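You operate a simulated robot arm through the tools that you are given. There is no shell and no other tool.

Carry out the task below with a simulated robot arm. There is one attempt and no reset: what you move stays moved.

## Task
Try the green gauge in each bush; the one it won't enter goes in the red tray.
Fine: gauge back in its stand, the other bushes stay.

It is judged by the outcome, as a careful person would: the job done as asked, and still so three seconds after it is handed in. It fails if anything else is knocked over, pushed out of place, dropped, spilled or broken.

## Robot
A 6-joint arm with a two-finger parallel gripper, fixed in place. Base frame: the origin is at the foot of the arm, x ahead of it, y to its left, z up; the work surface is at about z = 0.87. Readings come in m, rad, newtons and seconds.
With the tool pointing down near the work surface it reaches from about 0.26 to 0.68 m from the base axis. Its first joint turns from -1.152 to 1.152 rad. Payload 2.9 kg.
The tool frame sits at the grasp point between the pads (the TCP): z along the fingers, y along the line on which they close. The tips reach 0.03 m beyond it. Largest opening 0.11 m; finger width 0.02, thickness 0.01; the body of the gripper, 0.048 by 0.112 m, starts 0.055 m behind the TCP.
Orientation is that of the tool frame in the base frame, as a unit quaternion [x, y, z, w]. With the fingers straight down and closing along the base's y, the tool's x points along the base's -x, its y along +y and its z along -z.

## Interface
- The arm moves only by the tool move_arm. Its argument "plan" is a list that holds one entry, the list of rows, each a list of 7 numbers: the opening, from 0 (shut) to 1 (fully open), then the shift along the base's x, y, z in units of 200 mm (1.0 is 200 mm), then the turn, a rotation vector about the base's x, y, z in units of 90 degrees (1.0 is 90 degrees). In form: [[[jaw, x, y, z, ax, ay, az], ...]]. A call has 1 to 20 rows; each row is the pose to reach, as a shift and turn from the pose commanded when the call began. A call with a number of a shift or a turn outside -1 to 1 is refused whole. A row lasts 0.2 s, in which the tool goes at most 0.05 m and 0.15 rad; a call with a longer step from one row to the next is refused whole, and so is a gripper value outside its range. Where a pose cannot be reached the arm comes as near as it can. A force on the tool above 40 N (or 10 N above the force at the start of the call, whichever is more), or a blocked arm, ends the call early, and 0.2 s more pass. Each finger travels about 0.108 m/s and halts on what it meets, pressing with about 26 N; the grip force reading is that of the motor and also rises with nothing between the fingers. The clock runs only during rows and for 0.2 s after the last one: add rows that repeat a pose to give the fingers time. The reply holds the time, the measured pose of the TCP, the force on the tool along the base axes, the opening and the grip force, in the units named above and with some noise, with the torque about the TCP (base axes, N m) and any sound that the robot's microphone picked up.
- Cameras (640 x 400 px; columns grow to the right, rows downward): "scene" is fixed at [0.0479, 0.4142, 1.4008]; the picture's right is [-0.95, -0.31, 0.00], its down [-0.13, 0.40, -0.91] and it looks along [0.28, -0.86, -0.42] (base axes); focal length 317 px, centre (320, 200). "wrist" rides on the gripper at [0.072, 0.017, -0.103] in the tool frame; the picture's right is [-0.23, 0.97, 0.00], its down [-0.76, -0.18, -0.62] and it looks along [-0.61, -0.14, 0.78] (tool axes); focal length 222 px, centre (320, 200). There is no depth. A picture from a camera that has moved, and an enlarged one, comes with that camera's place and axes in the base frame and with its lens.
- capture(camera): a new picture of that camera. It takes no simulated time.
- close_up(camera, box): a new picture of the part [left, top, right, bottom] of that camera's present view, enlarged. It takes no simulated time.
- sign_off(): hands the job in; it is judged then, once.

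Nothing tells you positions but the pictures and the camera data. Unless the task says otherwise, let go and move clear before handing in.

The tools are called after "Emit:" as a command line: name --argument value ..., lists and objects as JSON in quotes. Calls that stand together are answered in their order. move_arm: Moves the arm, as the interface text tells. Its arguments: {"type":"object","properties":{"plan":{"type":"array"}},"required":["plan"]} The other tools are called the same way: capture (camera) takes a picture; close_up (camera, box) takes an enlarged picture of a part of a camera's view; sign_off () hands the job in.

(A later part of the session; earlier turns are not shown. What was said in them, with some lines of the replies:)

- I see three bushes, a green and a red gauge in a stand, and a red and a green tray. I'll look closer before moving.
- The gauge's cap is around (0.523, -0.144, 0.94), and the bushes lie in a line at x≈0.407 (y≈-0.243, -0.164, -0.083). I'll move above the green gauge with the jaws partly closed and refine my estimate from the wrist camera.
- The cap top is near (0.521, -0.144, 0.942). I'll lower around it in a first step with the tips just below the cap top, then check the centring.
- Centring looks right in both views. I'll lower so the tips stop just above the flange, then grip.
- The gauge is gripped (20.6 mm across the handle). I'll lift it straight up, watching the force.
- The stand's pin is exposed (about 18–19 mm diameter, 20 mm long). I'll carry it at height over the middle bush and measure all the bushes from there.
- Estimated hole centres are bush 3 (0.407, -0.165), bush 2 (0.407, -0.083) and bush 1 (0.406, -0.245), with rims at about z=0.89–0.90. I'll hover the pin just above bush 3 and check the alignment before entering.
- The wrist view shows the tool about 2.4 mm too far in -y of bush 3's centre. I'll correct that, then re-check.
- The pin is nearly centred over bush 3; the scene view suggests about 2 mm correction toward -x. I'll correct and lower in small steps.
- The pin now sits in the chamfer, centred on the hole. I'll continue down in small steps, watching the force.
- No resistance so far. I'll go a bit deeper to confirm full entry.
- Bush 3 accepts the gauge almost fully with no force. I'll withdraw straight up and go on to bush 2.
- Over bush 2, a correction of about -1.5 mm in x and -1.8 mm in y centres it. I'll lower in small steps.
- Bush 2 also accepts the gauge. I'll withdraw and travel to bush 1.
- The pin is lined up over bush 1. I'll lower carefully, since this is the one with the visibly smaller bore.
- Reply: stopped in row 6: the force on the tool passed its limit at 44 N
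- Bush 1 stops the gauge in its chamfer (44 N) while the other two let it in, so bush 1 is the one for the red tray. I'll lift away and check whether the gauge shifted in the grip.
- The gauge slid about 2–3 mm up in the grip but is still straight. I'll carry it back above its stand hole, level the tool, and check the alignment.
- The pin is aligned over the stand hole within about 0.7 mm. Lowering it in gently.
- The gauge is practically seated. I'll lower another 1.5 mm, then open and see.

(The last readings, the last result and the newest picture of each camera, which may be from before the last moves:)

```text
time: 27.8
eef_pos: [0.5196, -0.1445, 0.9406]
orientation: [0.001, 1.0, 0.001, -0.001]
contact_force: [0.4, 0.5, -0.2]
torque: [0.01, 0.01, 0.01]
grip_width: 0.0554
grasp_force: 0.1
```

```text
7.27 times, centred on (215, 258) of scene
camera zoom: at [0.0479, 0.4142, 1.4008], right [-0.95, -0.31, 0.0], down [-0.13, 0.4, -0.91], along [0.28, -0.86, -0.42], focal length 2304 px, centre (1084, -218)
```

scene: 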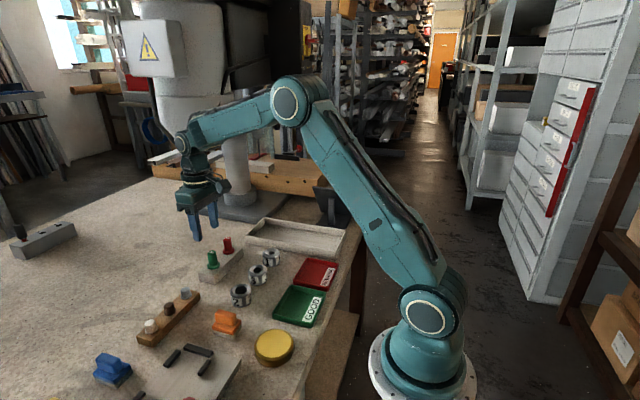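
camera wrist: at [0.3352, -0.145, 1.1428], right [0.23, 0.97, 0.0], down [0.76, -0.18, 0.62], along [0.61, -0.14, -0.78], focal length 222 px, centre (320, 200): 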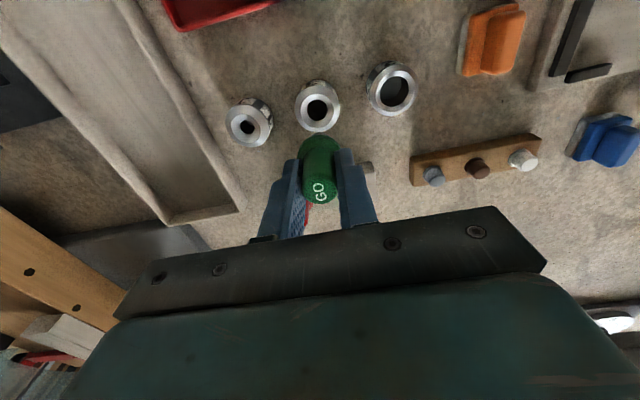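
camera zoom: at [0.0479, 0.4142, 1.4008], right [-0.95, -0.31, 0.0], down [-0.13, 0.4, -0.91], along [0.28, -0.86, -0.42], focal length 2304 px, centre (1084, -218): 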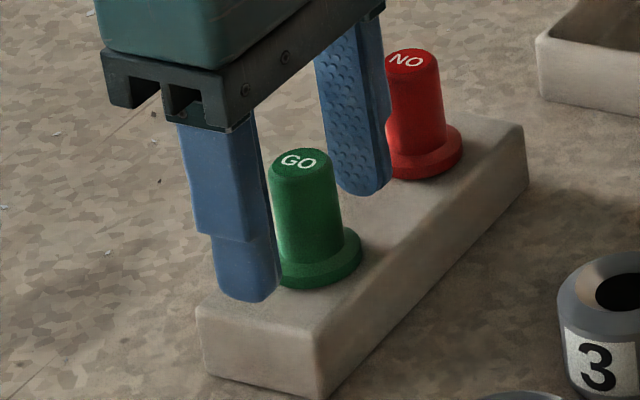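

The green gauge is seated and released. I'll rise, go over to bush 1 with the jaws at about 70 mm, and check before gripping.

Emit:
move_arm --plan '[[[0.5, 0, 0, 0.05, 0, 0, 0], [0.5, 0, 0, 0.2, 0, 0, 0], [0.5, 0, 0, 0.4, 0, 0, 0], [0.55, 0, 0, 0.5, 0, 0, 0], [0.64, -0.2, 0, 0.5, 0, 0, 0], [0.64, -0.4, 0, 0.5, 0, 0, 0], [0.64, -0.565, -0.1, 0.5, 0, 0, 0], [0.64, -0.565, -0.3, 0.5, 0, 0, 0], [0.64, -0.565, -0.499, 0.5, 0, 0, 0], [0.64, -0.565, -0.499, 0.5, 0, 0, 0], [0.64, -0.565, -0.499, 0.3, 0, 0, 0], [0.64, -0.565, -0.499, 0.15, 0, 0, 0], [0.64, -0.565, -0.499, 0.15, 0, 0, 0]]]'

Emit:
capture --camera "wrist"

Emit:
close_up --camera "wrist" --box '[200, 50, 440, 200]'

Emit:
close_up --camera "scene" --box '[180, 200, 350, 310]'

```text
time: 30.6
eef_pos: [0.4067, -0.2448, 0.9682]
orientation: [0.002, 1.0, 0.001, 0.0]
contact_force: [0.5, -0.2, 0.6]
torque: [0.01, -0.02, 0.02]
grip_width: 0.0704
grasp_force: 0.1
```

```text
taken
camera wrist: at [0.3351, -0.2269, 1.0708], right [0.23, 0.97, 0.0], down [0.76, -0.18, 0.62], along [0.61, -0.14, -0.78], focal length 222 px, centre (320, 200)
```

wrist: 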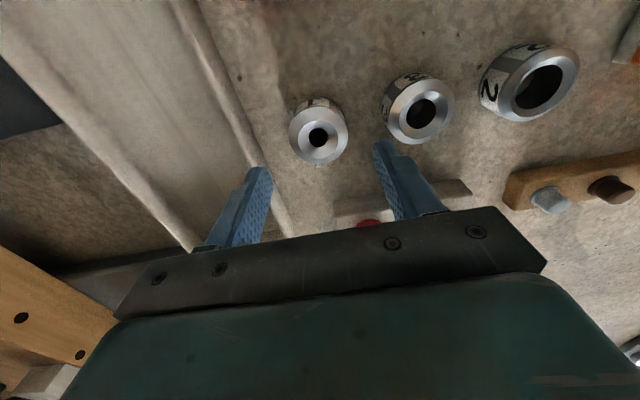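

```text
2.67 times, centred on (320, 125) of wrist
camera zoom: at [0.3351, -0.2269, 1.0708], right [0.23, 0.97, 0.0], down [0.76, -0.18, 0.62], along [0.61, -0.14, -0.78], focal length 592 px, centre (320, 400)
```

zoom: 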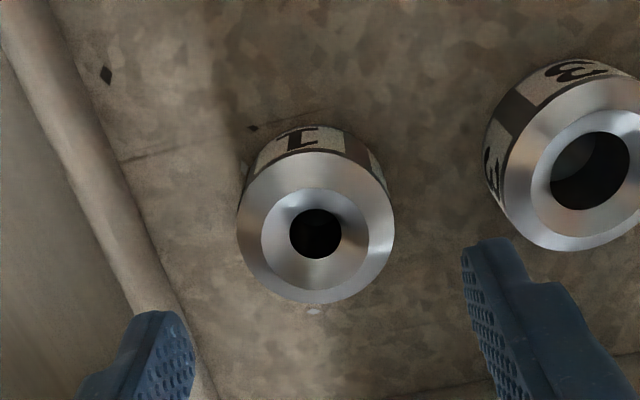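

```text
3.64 times, centred on (265, 255) of scene
camera zoom: at [0.0479, 0.4142, 1.4008], right [-0.95, -0.31, 0.0], down [-0.13, 0.4, -0.91], along [0.28, -0.86, -0.42], focal length 1152 px, centre (520, 0)
```

zoom: 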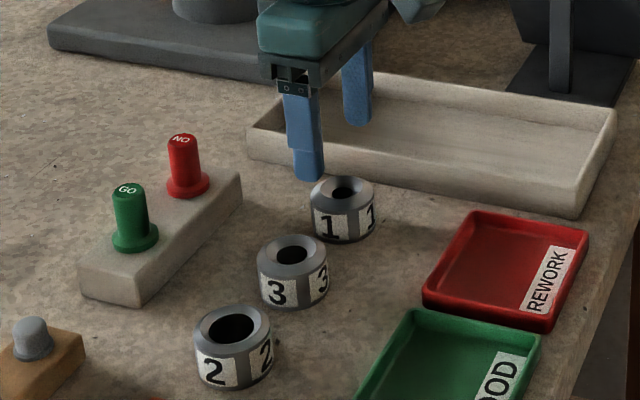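

The bush lies between the fingers with more than 10 mm clear to bush 3 and the pale tray. I'll lower around it and close.

Emit:
move_arm --plan '[[[0.64, -0.005, -0.006, -0.1, 0, 0, 0], [0.64, -0.005, -0.006, -0.2, 0, 0, 0], [0.64, -0.005, -0.006, -0.26, 0, 0, 0], [0.64, -0.005, -0.006, -0.29, 0, 0, 0], [0.64, -0.005, -0.006, -0.31, 0, 0, 0], [0.64, -0.005, -0.006, -0.31, 0, 0, 0]]]'

Emit:
close_up --camera "wrist" --box '[200, 80, 440, 230]'

Emit:
close_up --camera "scene" --box '[230, 210, 310, 280]'

```text
time: 32.0
eef_pos: [0.4053, -0.246, 0.9088]
orientation: [0.0, 1.0, 0.001, -0.001]
contact_force: [0.2, -0.3, 0.9]
torque: [-0.01, 0.01, 0.0]
grip_width: 0.0705
grasp_force: 0.1
```

```text
2.67 times, centred on (320, 155) of wrist
camera zoom: at [0.3338, -0.2288, 1.0118], right [0.23, 0.97, 0.0], down [0.76, -0.18, 0.62], along [0.61, -0.14, -0.78], focal length 592 px, centre (320, 320)
```

zoom: 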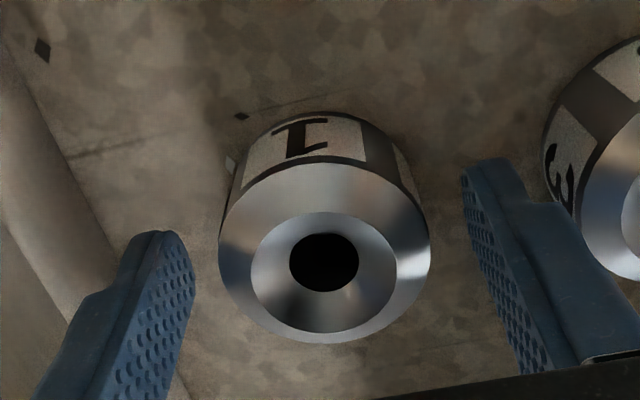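

```text
5.71 times, centred on (270, 245) of scene
camera zoom: at [0.0479, 0.4142, 1.4008], right [-0.95, -0.31, 0.0], down [-0.13, 0.4, -0.91], along [0.28, -0.86, -0.42], focal length 1810 px, centre (606, -57)
```

zoom: 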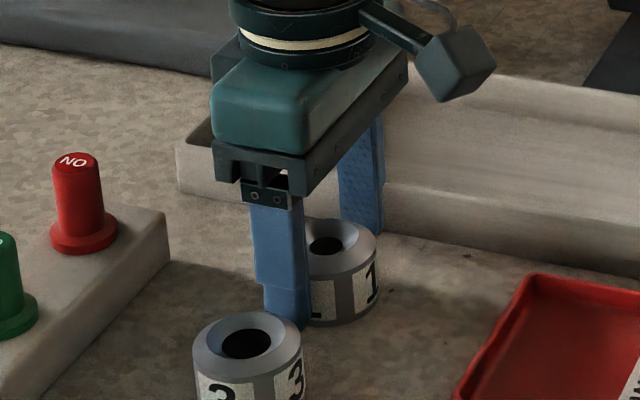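

Alignment is good. I'll lower 2.5 mm more, then close on the bush.

Emit:
move_arm --plan '[[[0.64, 0, 0, -0.0125, 0, 0, 0], [0.64, 0, 0, -0.0125, 0, 0, 0], [0.54, 0, 0, -0.0125, 0, 0, 0], [0.47, 0, 0, -0.0125, 0, 0, 0], [0.42, 0, 0, -0.0125, 0, 0, 0], [0.3, 0, 0, -0.0125, 0, 0, 0], [0.1, 0, 0, -0.0125, 0, 0, 0], [0.1, 0, 0, -0.0125, 0, 0, 0]]]'

Emit:
close_up --camera "wrist" --box '[200, 80, 440, 230]'

```text
time: 33.8
eef_pos: [0.4048, -0.2478, 0.9067]
orientation: [0.0, 1.0, 0.001, 0.0]
contact_force: [0.2, 0.9, 1.5]
torque: [-0.04, 0.04, 0.02]
grip_width: 0.0473
grasp_force: 26.2
```

```text
2.67 times, centred on (320, 155) of wrist
camera zoom: at [0.3336, -0.229, 1.0098], right [0.23, 0.97, 0.0], down [0.76, -0.18, 0.62], along [0.61, -0.14, -0.78], focal length 592 px, centre (320, 320)
```

zoom: 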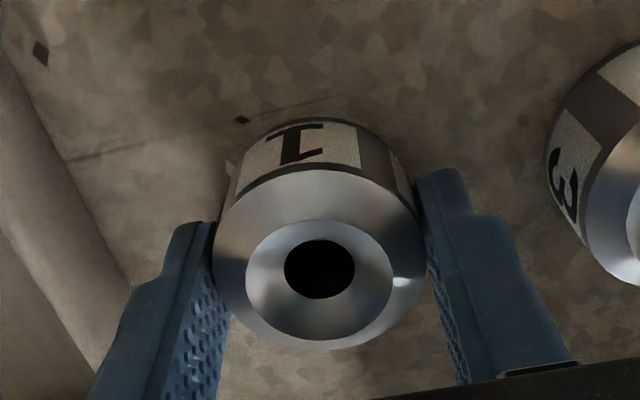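

The bush is gripped (47 mm). I'll lift it and carry it over the red tray.

Emit:
move_arm --plan '[[[0.1, 0, 0, 0.04, 0, 0, 0], [0.1, 0, 0, 0.12, 0, 0, 0], [0.1, 0, 0, 0.28, 0, 0, 0], [0.1, 0, 0, 0.45, 0, 0, 0], [0.1, 0, 0, 0.45, 0, 0, 0], [0.1, -0.15, 0.04, 0.45, 0, 0, 0], [0.1, -0.3, 0.08, 0.45, 0, 0, 0], [0.1, -0.45, 0.12, 0.45, 0, 0, 0], [0.1, -0.6, 0.16, 0.45, 0, 0, 0], [0.1, -0.73, 0.2, 0.45, 0, 0, 0], [0.1, -0.73, 0.2, 0.45, 0, 0, 0], [0.1, -0.73, 0.2, 0.45, 0, 0, 0]]]'

Emit:
capture --camera "wrist"

Emit:
capture --camera "scene"

Emit:
close_up --camera "scene" --box '[240, 200, 380, 310]'

```text
time: 36.4
eef_pos: [0.2581, -0.2065, 0.9954]
orientation: [0.001, 1.0, 0.001, -0.001]
contact_force: [-1.1, 0.3, -2.4]
torque: [0.02, 0.0, 0.03]
grip_width: 0.0476
grasp_force: 26.1
```

```text
taken
camera wrist: at [0.1866, -0.1876, 1.0981], right [0.23, 0.97, 0.0], down [0.76, -0.18, 0.62], along [0.61, -0.14, -0.78], focal length 222 px, centre (320, 200)
```

wrist: 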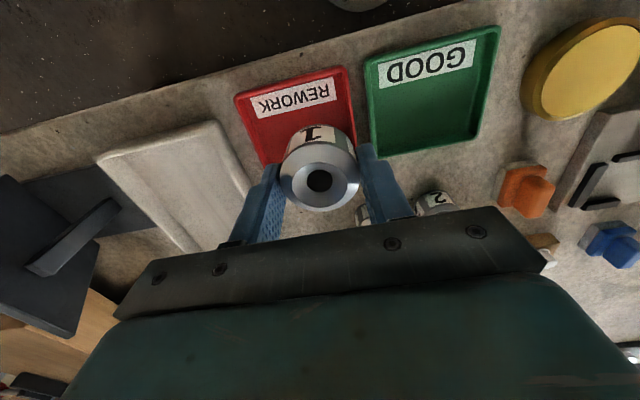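

```text
taken
```

scene: 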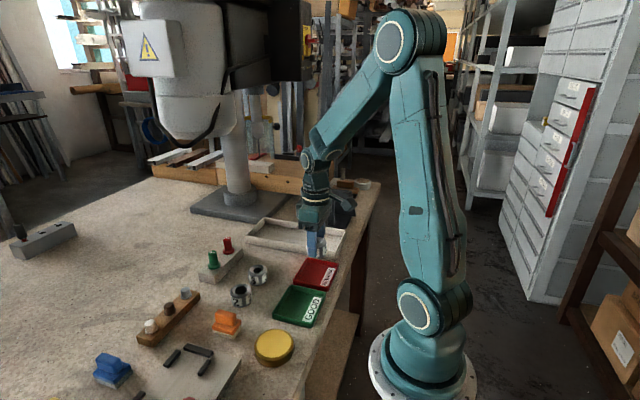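

```text
3.64 times, centred on (310, 255) of scene
camera zoom: at [0.048, 0.4142, 1.4008], right [-0.95, -0.31, 0.0], down [-0.13, 0.4, -0.91], along [0.28, -0.86, -0.42], focal length 1152 px, centre (356, 0)
```

zoom: 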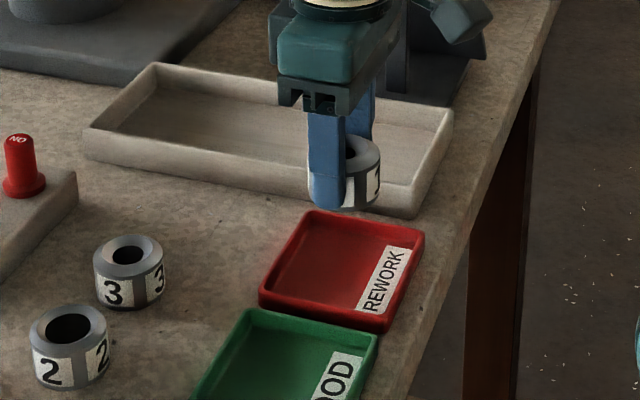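

The tray's centre seems to be nearer (0.261, -0.221), so the tool is about 14 mm too far in +y. I'll correct and lower partway, then check.

Emit:
move_arm --plan '[[[0.1, 0.0125, -0.0725, 0, 0, 0, 0], [0.1, 0.0125, -0.0725, -0.1, 0, 0, 0], [0.1, 0.0125, -0.0725, -0.2, 0, 0, 0], [0.1, 0.0125, -0.0725, -0.2, 0, 0, 0]]]'

Emit:
capture --camera "wrist"

Emit:
close_up --camera "scene" --box '[270, 220, 350, 290]'

```text
time: 37.4
eef_pos: [0.2623, -0.2205, 0.9573]
orientation: [0.001, 1.0, 0.002, -0.001]
contact_force: [0.7, 0.8, -3.4]
torque: [-0.04, 0.01, -0.03]
grip_width: 0.0478
grasp_force: 25.9
```

```text
taken
camera wrist: at [0.1902, -0.2031, 1.0591], right [0.23, 0.97, 0.0], down [0.76, -0.18, 0.62], along [0.61, -0.14, -0.78], focal length 222 px, centre (320, 200)
```

wrist: 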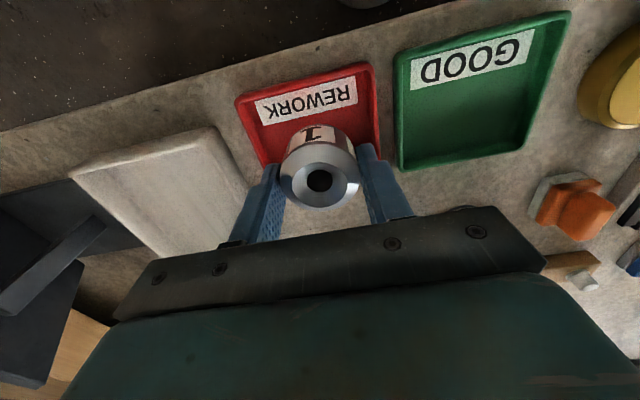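

```text
5.71 times, centred on (310, 255) of scene
camera zoom: at [0.048, 0.4142, 1.4008], right [-0.95, -0.31, 0.0], down [-0.13, 0.4, -0.91], along [0.28, -0.86, -0.42], focal length 1810 px, centre (377, -114)
```

zoom: 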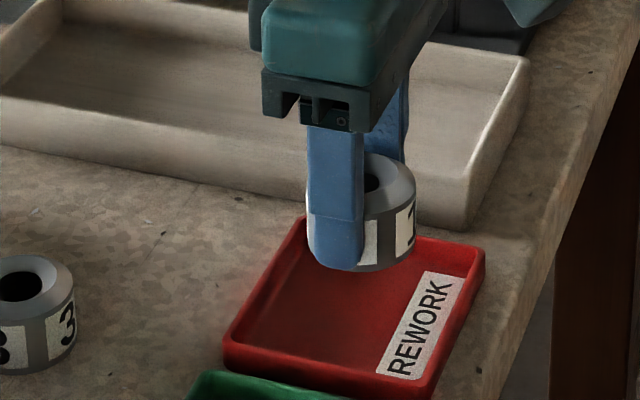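

Centred within a couple of mm. I'll lower into the tray to just above its floor.

Emit:
move_arm --plan '[[[0.1, -0.005, -0.01, -0.06, 0, 0, 0], [0.1, -0.005, -0.01, -0.12, 0, 0, 0], [0.1, -0.005, -0.01, -0.16, 0, 0, 0], [0.1, -0.005, -0.01, -0.19, 0, 0, 0], [0.1, -0.005, -0.01, -0.19, 0, 0, 0]]]'

Emit:
capture --camera "wrist"

Emit:
close_up --camera "scene" --box '[270, 220, 350, 290]'

```text
time: 38.6
eef_pos: [0.2608, -0.224, 0.9186]
orientation: [0.001, 1.0, 0.001, -0.001]
contact_force: [-0.8, 0.0, -3.5]
torque: [0.02, -0.01, 0.0]
grip_width: 0.0475
grasp_force: 25.8
```

```text
taken
camera wrist: at [0.1892, -0.2064, 1.0212], right [0.23, 0.97, 0.0], down [0.76, -0.18, 0.62], along [0.61, -0.14, -0.78], focal length 222 px, centre (320, 200)
```

wrist: 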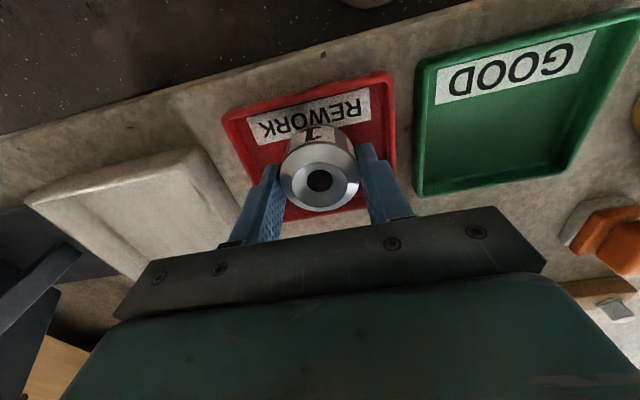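

```text
5.71 times, centred on (310, 255) of scene
camera zoom: at [0.048, 0.4142, 1.4008], right [-0.95, -0.31, 0.0], down [-0.13, 0.4, -0.91], along [0.28, -0.86, -0.42], focal length 1810 px, centre (377, -114)
```

zoom: 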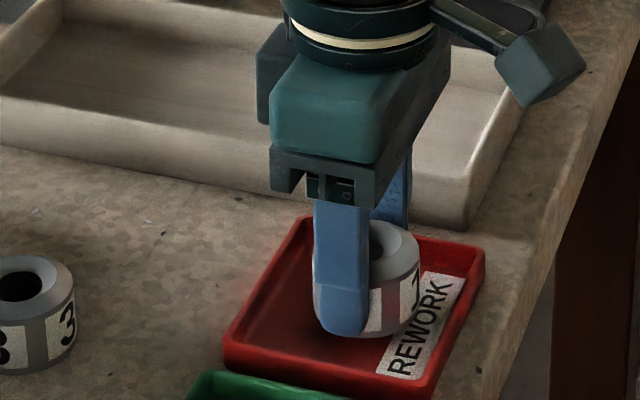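

The bush is inside the tray walls. Now very small steps down until it touches the floor.

Emit:
move_arm --plan '[[[0.1, 0, 0, -0.0075, 0, 0, 0], [0.1, 0, 0, -0.015, 0, 0, 0], [0.1, 0, 0, -0.0225, 0, 0, 0], [0.1, 0, 0, -0.0225, 0, 0, 0]]]'

Emit:
close_up --camera "scene" --box '[270, 220, 350, 290]'

```text
time: 39.6
eef_pos: [0.2606, -0.2225, 0.9138]
orientation: [0.001, 1.0, 0.002, -0.001]
contact_force: [0.5, -0.9, -2.6]
torque: [-0.02, 0.03, 0.0]
grip_width: 0.0475
grasp_force: 25.7
```

```text
5.71 times, centred on (310, 255) of scene
camera zoom: at [0.048, 0.4142, 1.4008], right [-0.95, -0.31, 0.0], down [-0.13, 0.4, -0.91], along [0.28, -0.86, -0.42], focal length 1810 px, centre (377, -114)
```

zoom: 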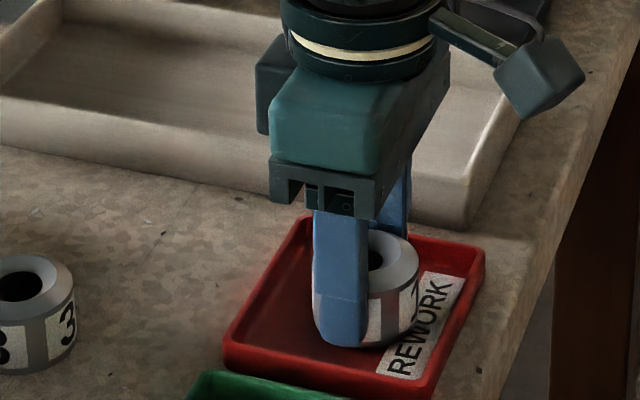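

Emit:
move_arm --plan '[[[0.1, 0, 0, -0.005, 0, 0, 0], [0.1, 0, 0, -0.01, 0, 0, 0], [0.1, 0, 0, -0.01, 0, 0, 0]]]'

```text
time: 40.4
eef_pos: [0.2605, -0.2238, 0.9111]
orientation: [0.001, 1.0, 0.001, -0.001]
contact_force: [-0.9, -0.3, 0.7]
torque: [-0.09, 0.01, -0.02]
grip_width: 0.0474
grasp_force: 25.7
```

The hanging weight has gone from the force reading, so the bush is touching the tray floor. I'll press 0.5 mm more, then open slightly.

Emit:
move_arm --plan '[[[0.1, 0, 0, -0.0025, 0, 0, 0], [0.1, 0, 0, -0.0025, 0, 0, 0], [0.48, 0, 0, -0.0025, 0, 0, 0], [0.5, 0, 0, -0.0025, 0, 0, 0], [0.5, 0, 0, -0.0025, 0, 0, 0]]]'

Emit:
close_up --camera "wrist" --box '[200, 60, 440, 210]'

Emit:
close_up --camera "scene" --box '[270, 220, 350, 290]'

```text
time: 41.6
eef_pos: [0.2608, -0.2227, 0.9118]
orientation: [0.001, 1.0, 0.0, -0.001]
contact_force: [0.3, 0.2, 0.6]
torque: [0.0, 0.02, 0.0]
grip_width: 0.0552
grasp_force: 0.1
```

```text
2.67 times, centred on (320, 135) of wrist
camera zoom: at [0.1892, -0.2055, 1.0138], right [0.23, 0.97, 0.0], down [0.76, -0.18, 0.62], along [0.61, -0.14, -0.78], focal length 592 px, centre (320, 373)
```

zoom: 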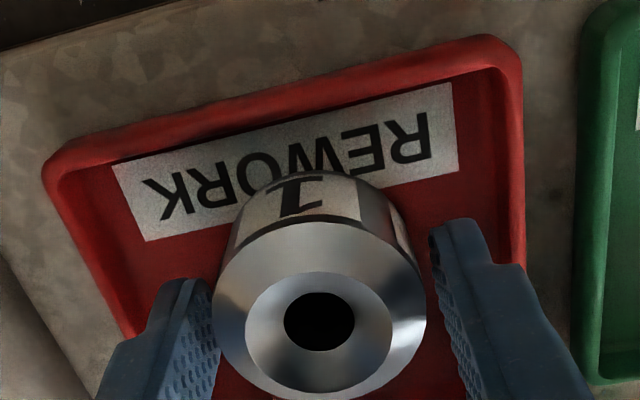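

```text
5.71 times, centred on (310, 255) of scene
camera zoom: at [0.0479, 0.4142, 1.4008], right [-0.95, -0.31, 0.0], down [-0.13, 0.4, -0.91], along [0.28, -0.86, -0.42], focal length 1810 px, centre (377, -114)
```

zoom: 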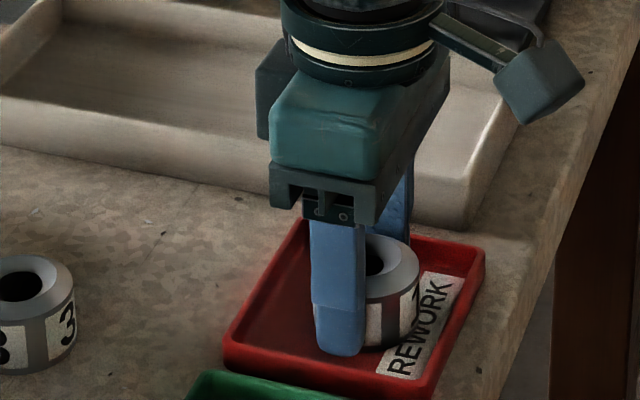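

The bush stands free in the red tray. I'll rise straight up, well clear, and check everything.

Emit:
move_arm --plan '[[[0.5, 0, 0, 0.03, 0, 0, 0], [0.5, 0, 0, 0.1, 0, 0, 0], [0.5, 0, 0, 0.25, 0, 0, 0], [0.5, 0, 0, 0.45, 0, 0, 0], [0.5, 0.1, 0, 0.65, 0, 0, 0], [0.5, 0.25, 0, 0.8, 0, 0, 0], [0.5, 0.4, 0, 0.95, 0, 0, 0], [0.5, 0.4, 0, 0.95, 0, 0, 0]]]'

Emit:
capture --camera "wrist"

Emit:
close_up --camera "scene" --box '[180, 220, 350, 330]'

Emit:
capture --camera "scene"

```text
time: 43.4
eef_pos: [0.3428, -0.2263, 1.1003]
orientation: [0.001, 1.0, 0.001, -0.001]
contact_force: [-0.2, -0.3, 0.1]
torque: [-0.02, 0.0, 0.0]
grip_width: 0.055
grasp_force: 0.1
```

```text
taken
camera wrist: at [0.2697, -0.2078, 1.2014], right [0.23, 0.97, 0.0], down [0.76, -0.18, 0.62], along [0.61, -0.14, -0.78], focal length 222 px, centre (320, 200)
```

wrist: 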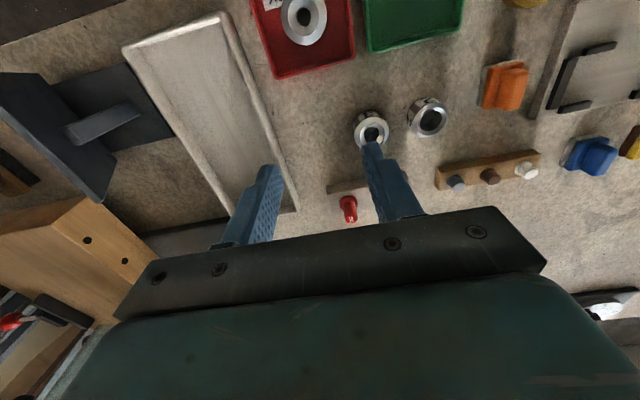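

```text
3.64 times, centred on (265, 275) of scene
camera zoom: at [0.0479, 0.4142, 1.4008], right [-0.95, -0.31, 0.0], down [-0.13, 0.4, -0.91], along [0.28, -0.86, -0.42], focal length 1152 px, centre (520, -73)
```

zoom: 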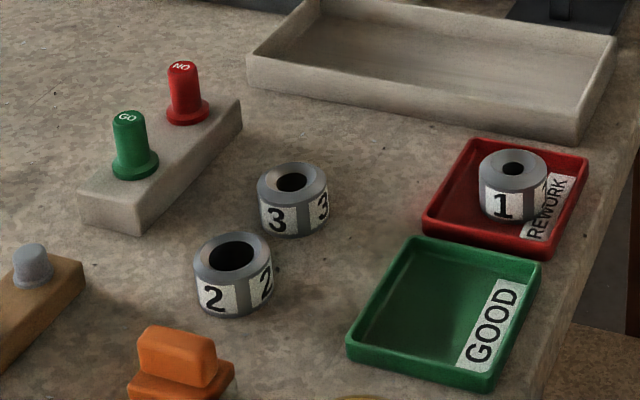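

```text
taken
```

scene: 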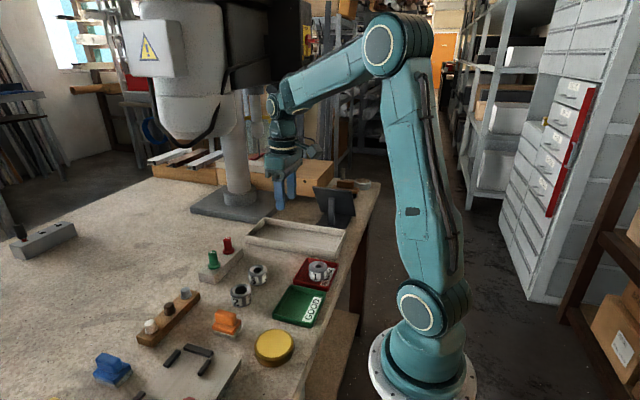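

Bush 1 stands in the red tray, the green gauge is back in its stand, bushes 2 and 3 are where they were, and the arm is clear. Handing in.

Emit:
sign_off

```text
The job is handed in.
```

Bush 1 is the one the green gauge won't enter, and it now stands in the red tray. I handed the job in and haven't seen a verdict.

- **Bushes 2 and 3:** the gauge went in almost fully with no resistance. Both are where they were.
- **Bush 1:** the gauge stopped in the chamfer with 44 N on the tool. Its bore also looks smaller than the pin, about 16 mm against 18.5 mm.
- **Gauge:** it slid 2–3 mm up in the grip when bush 1 blocked it. I put it back in its stand, and it looked seated in the last pictures.

Nothing else looked moved in the final pictures, and the arm is clear of the table.
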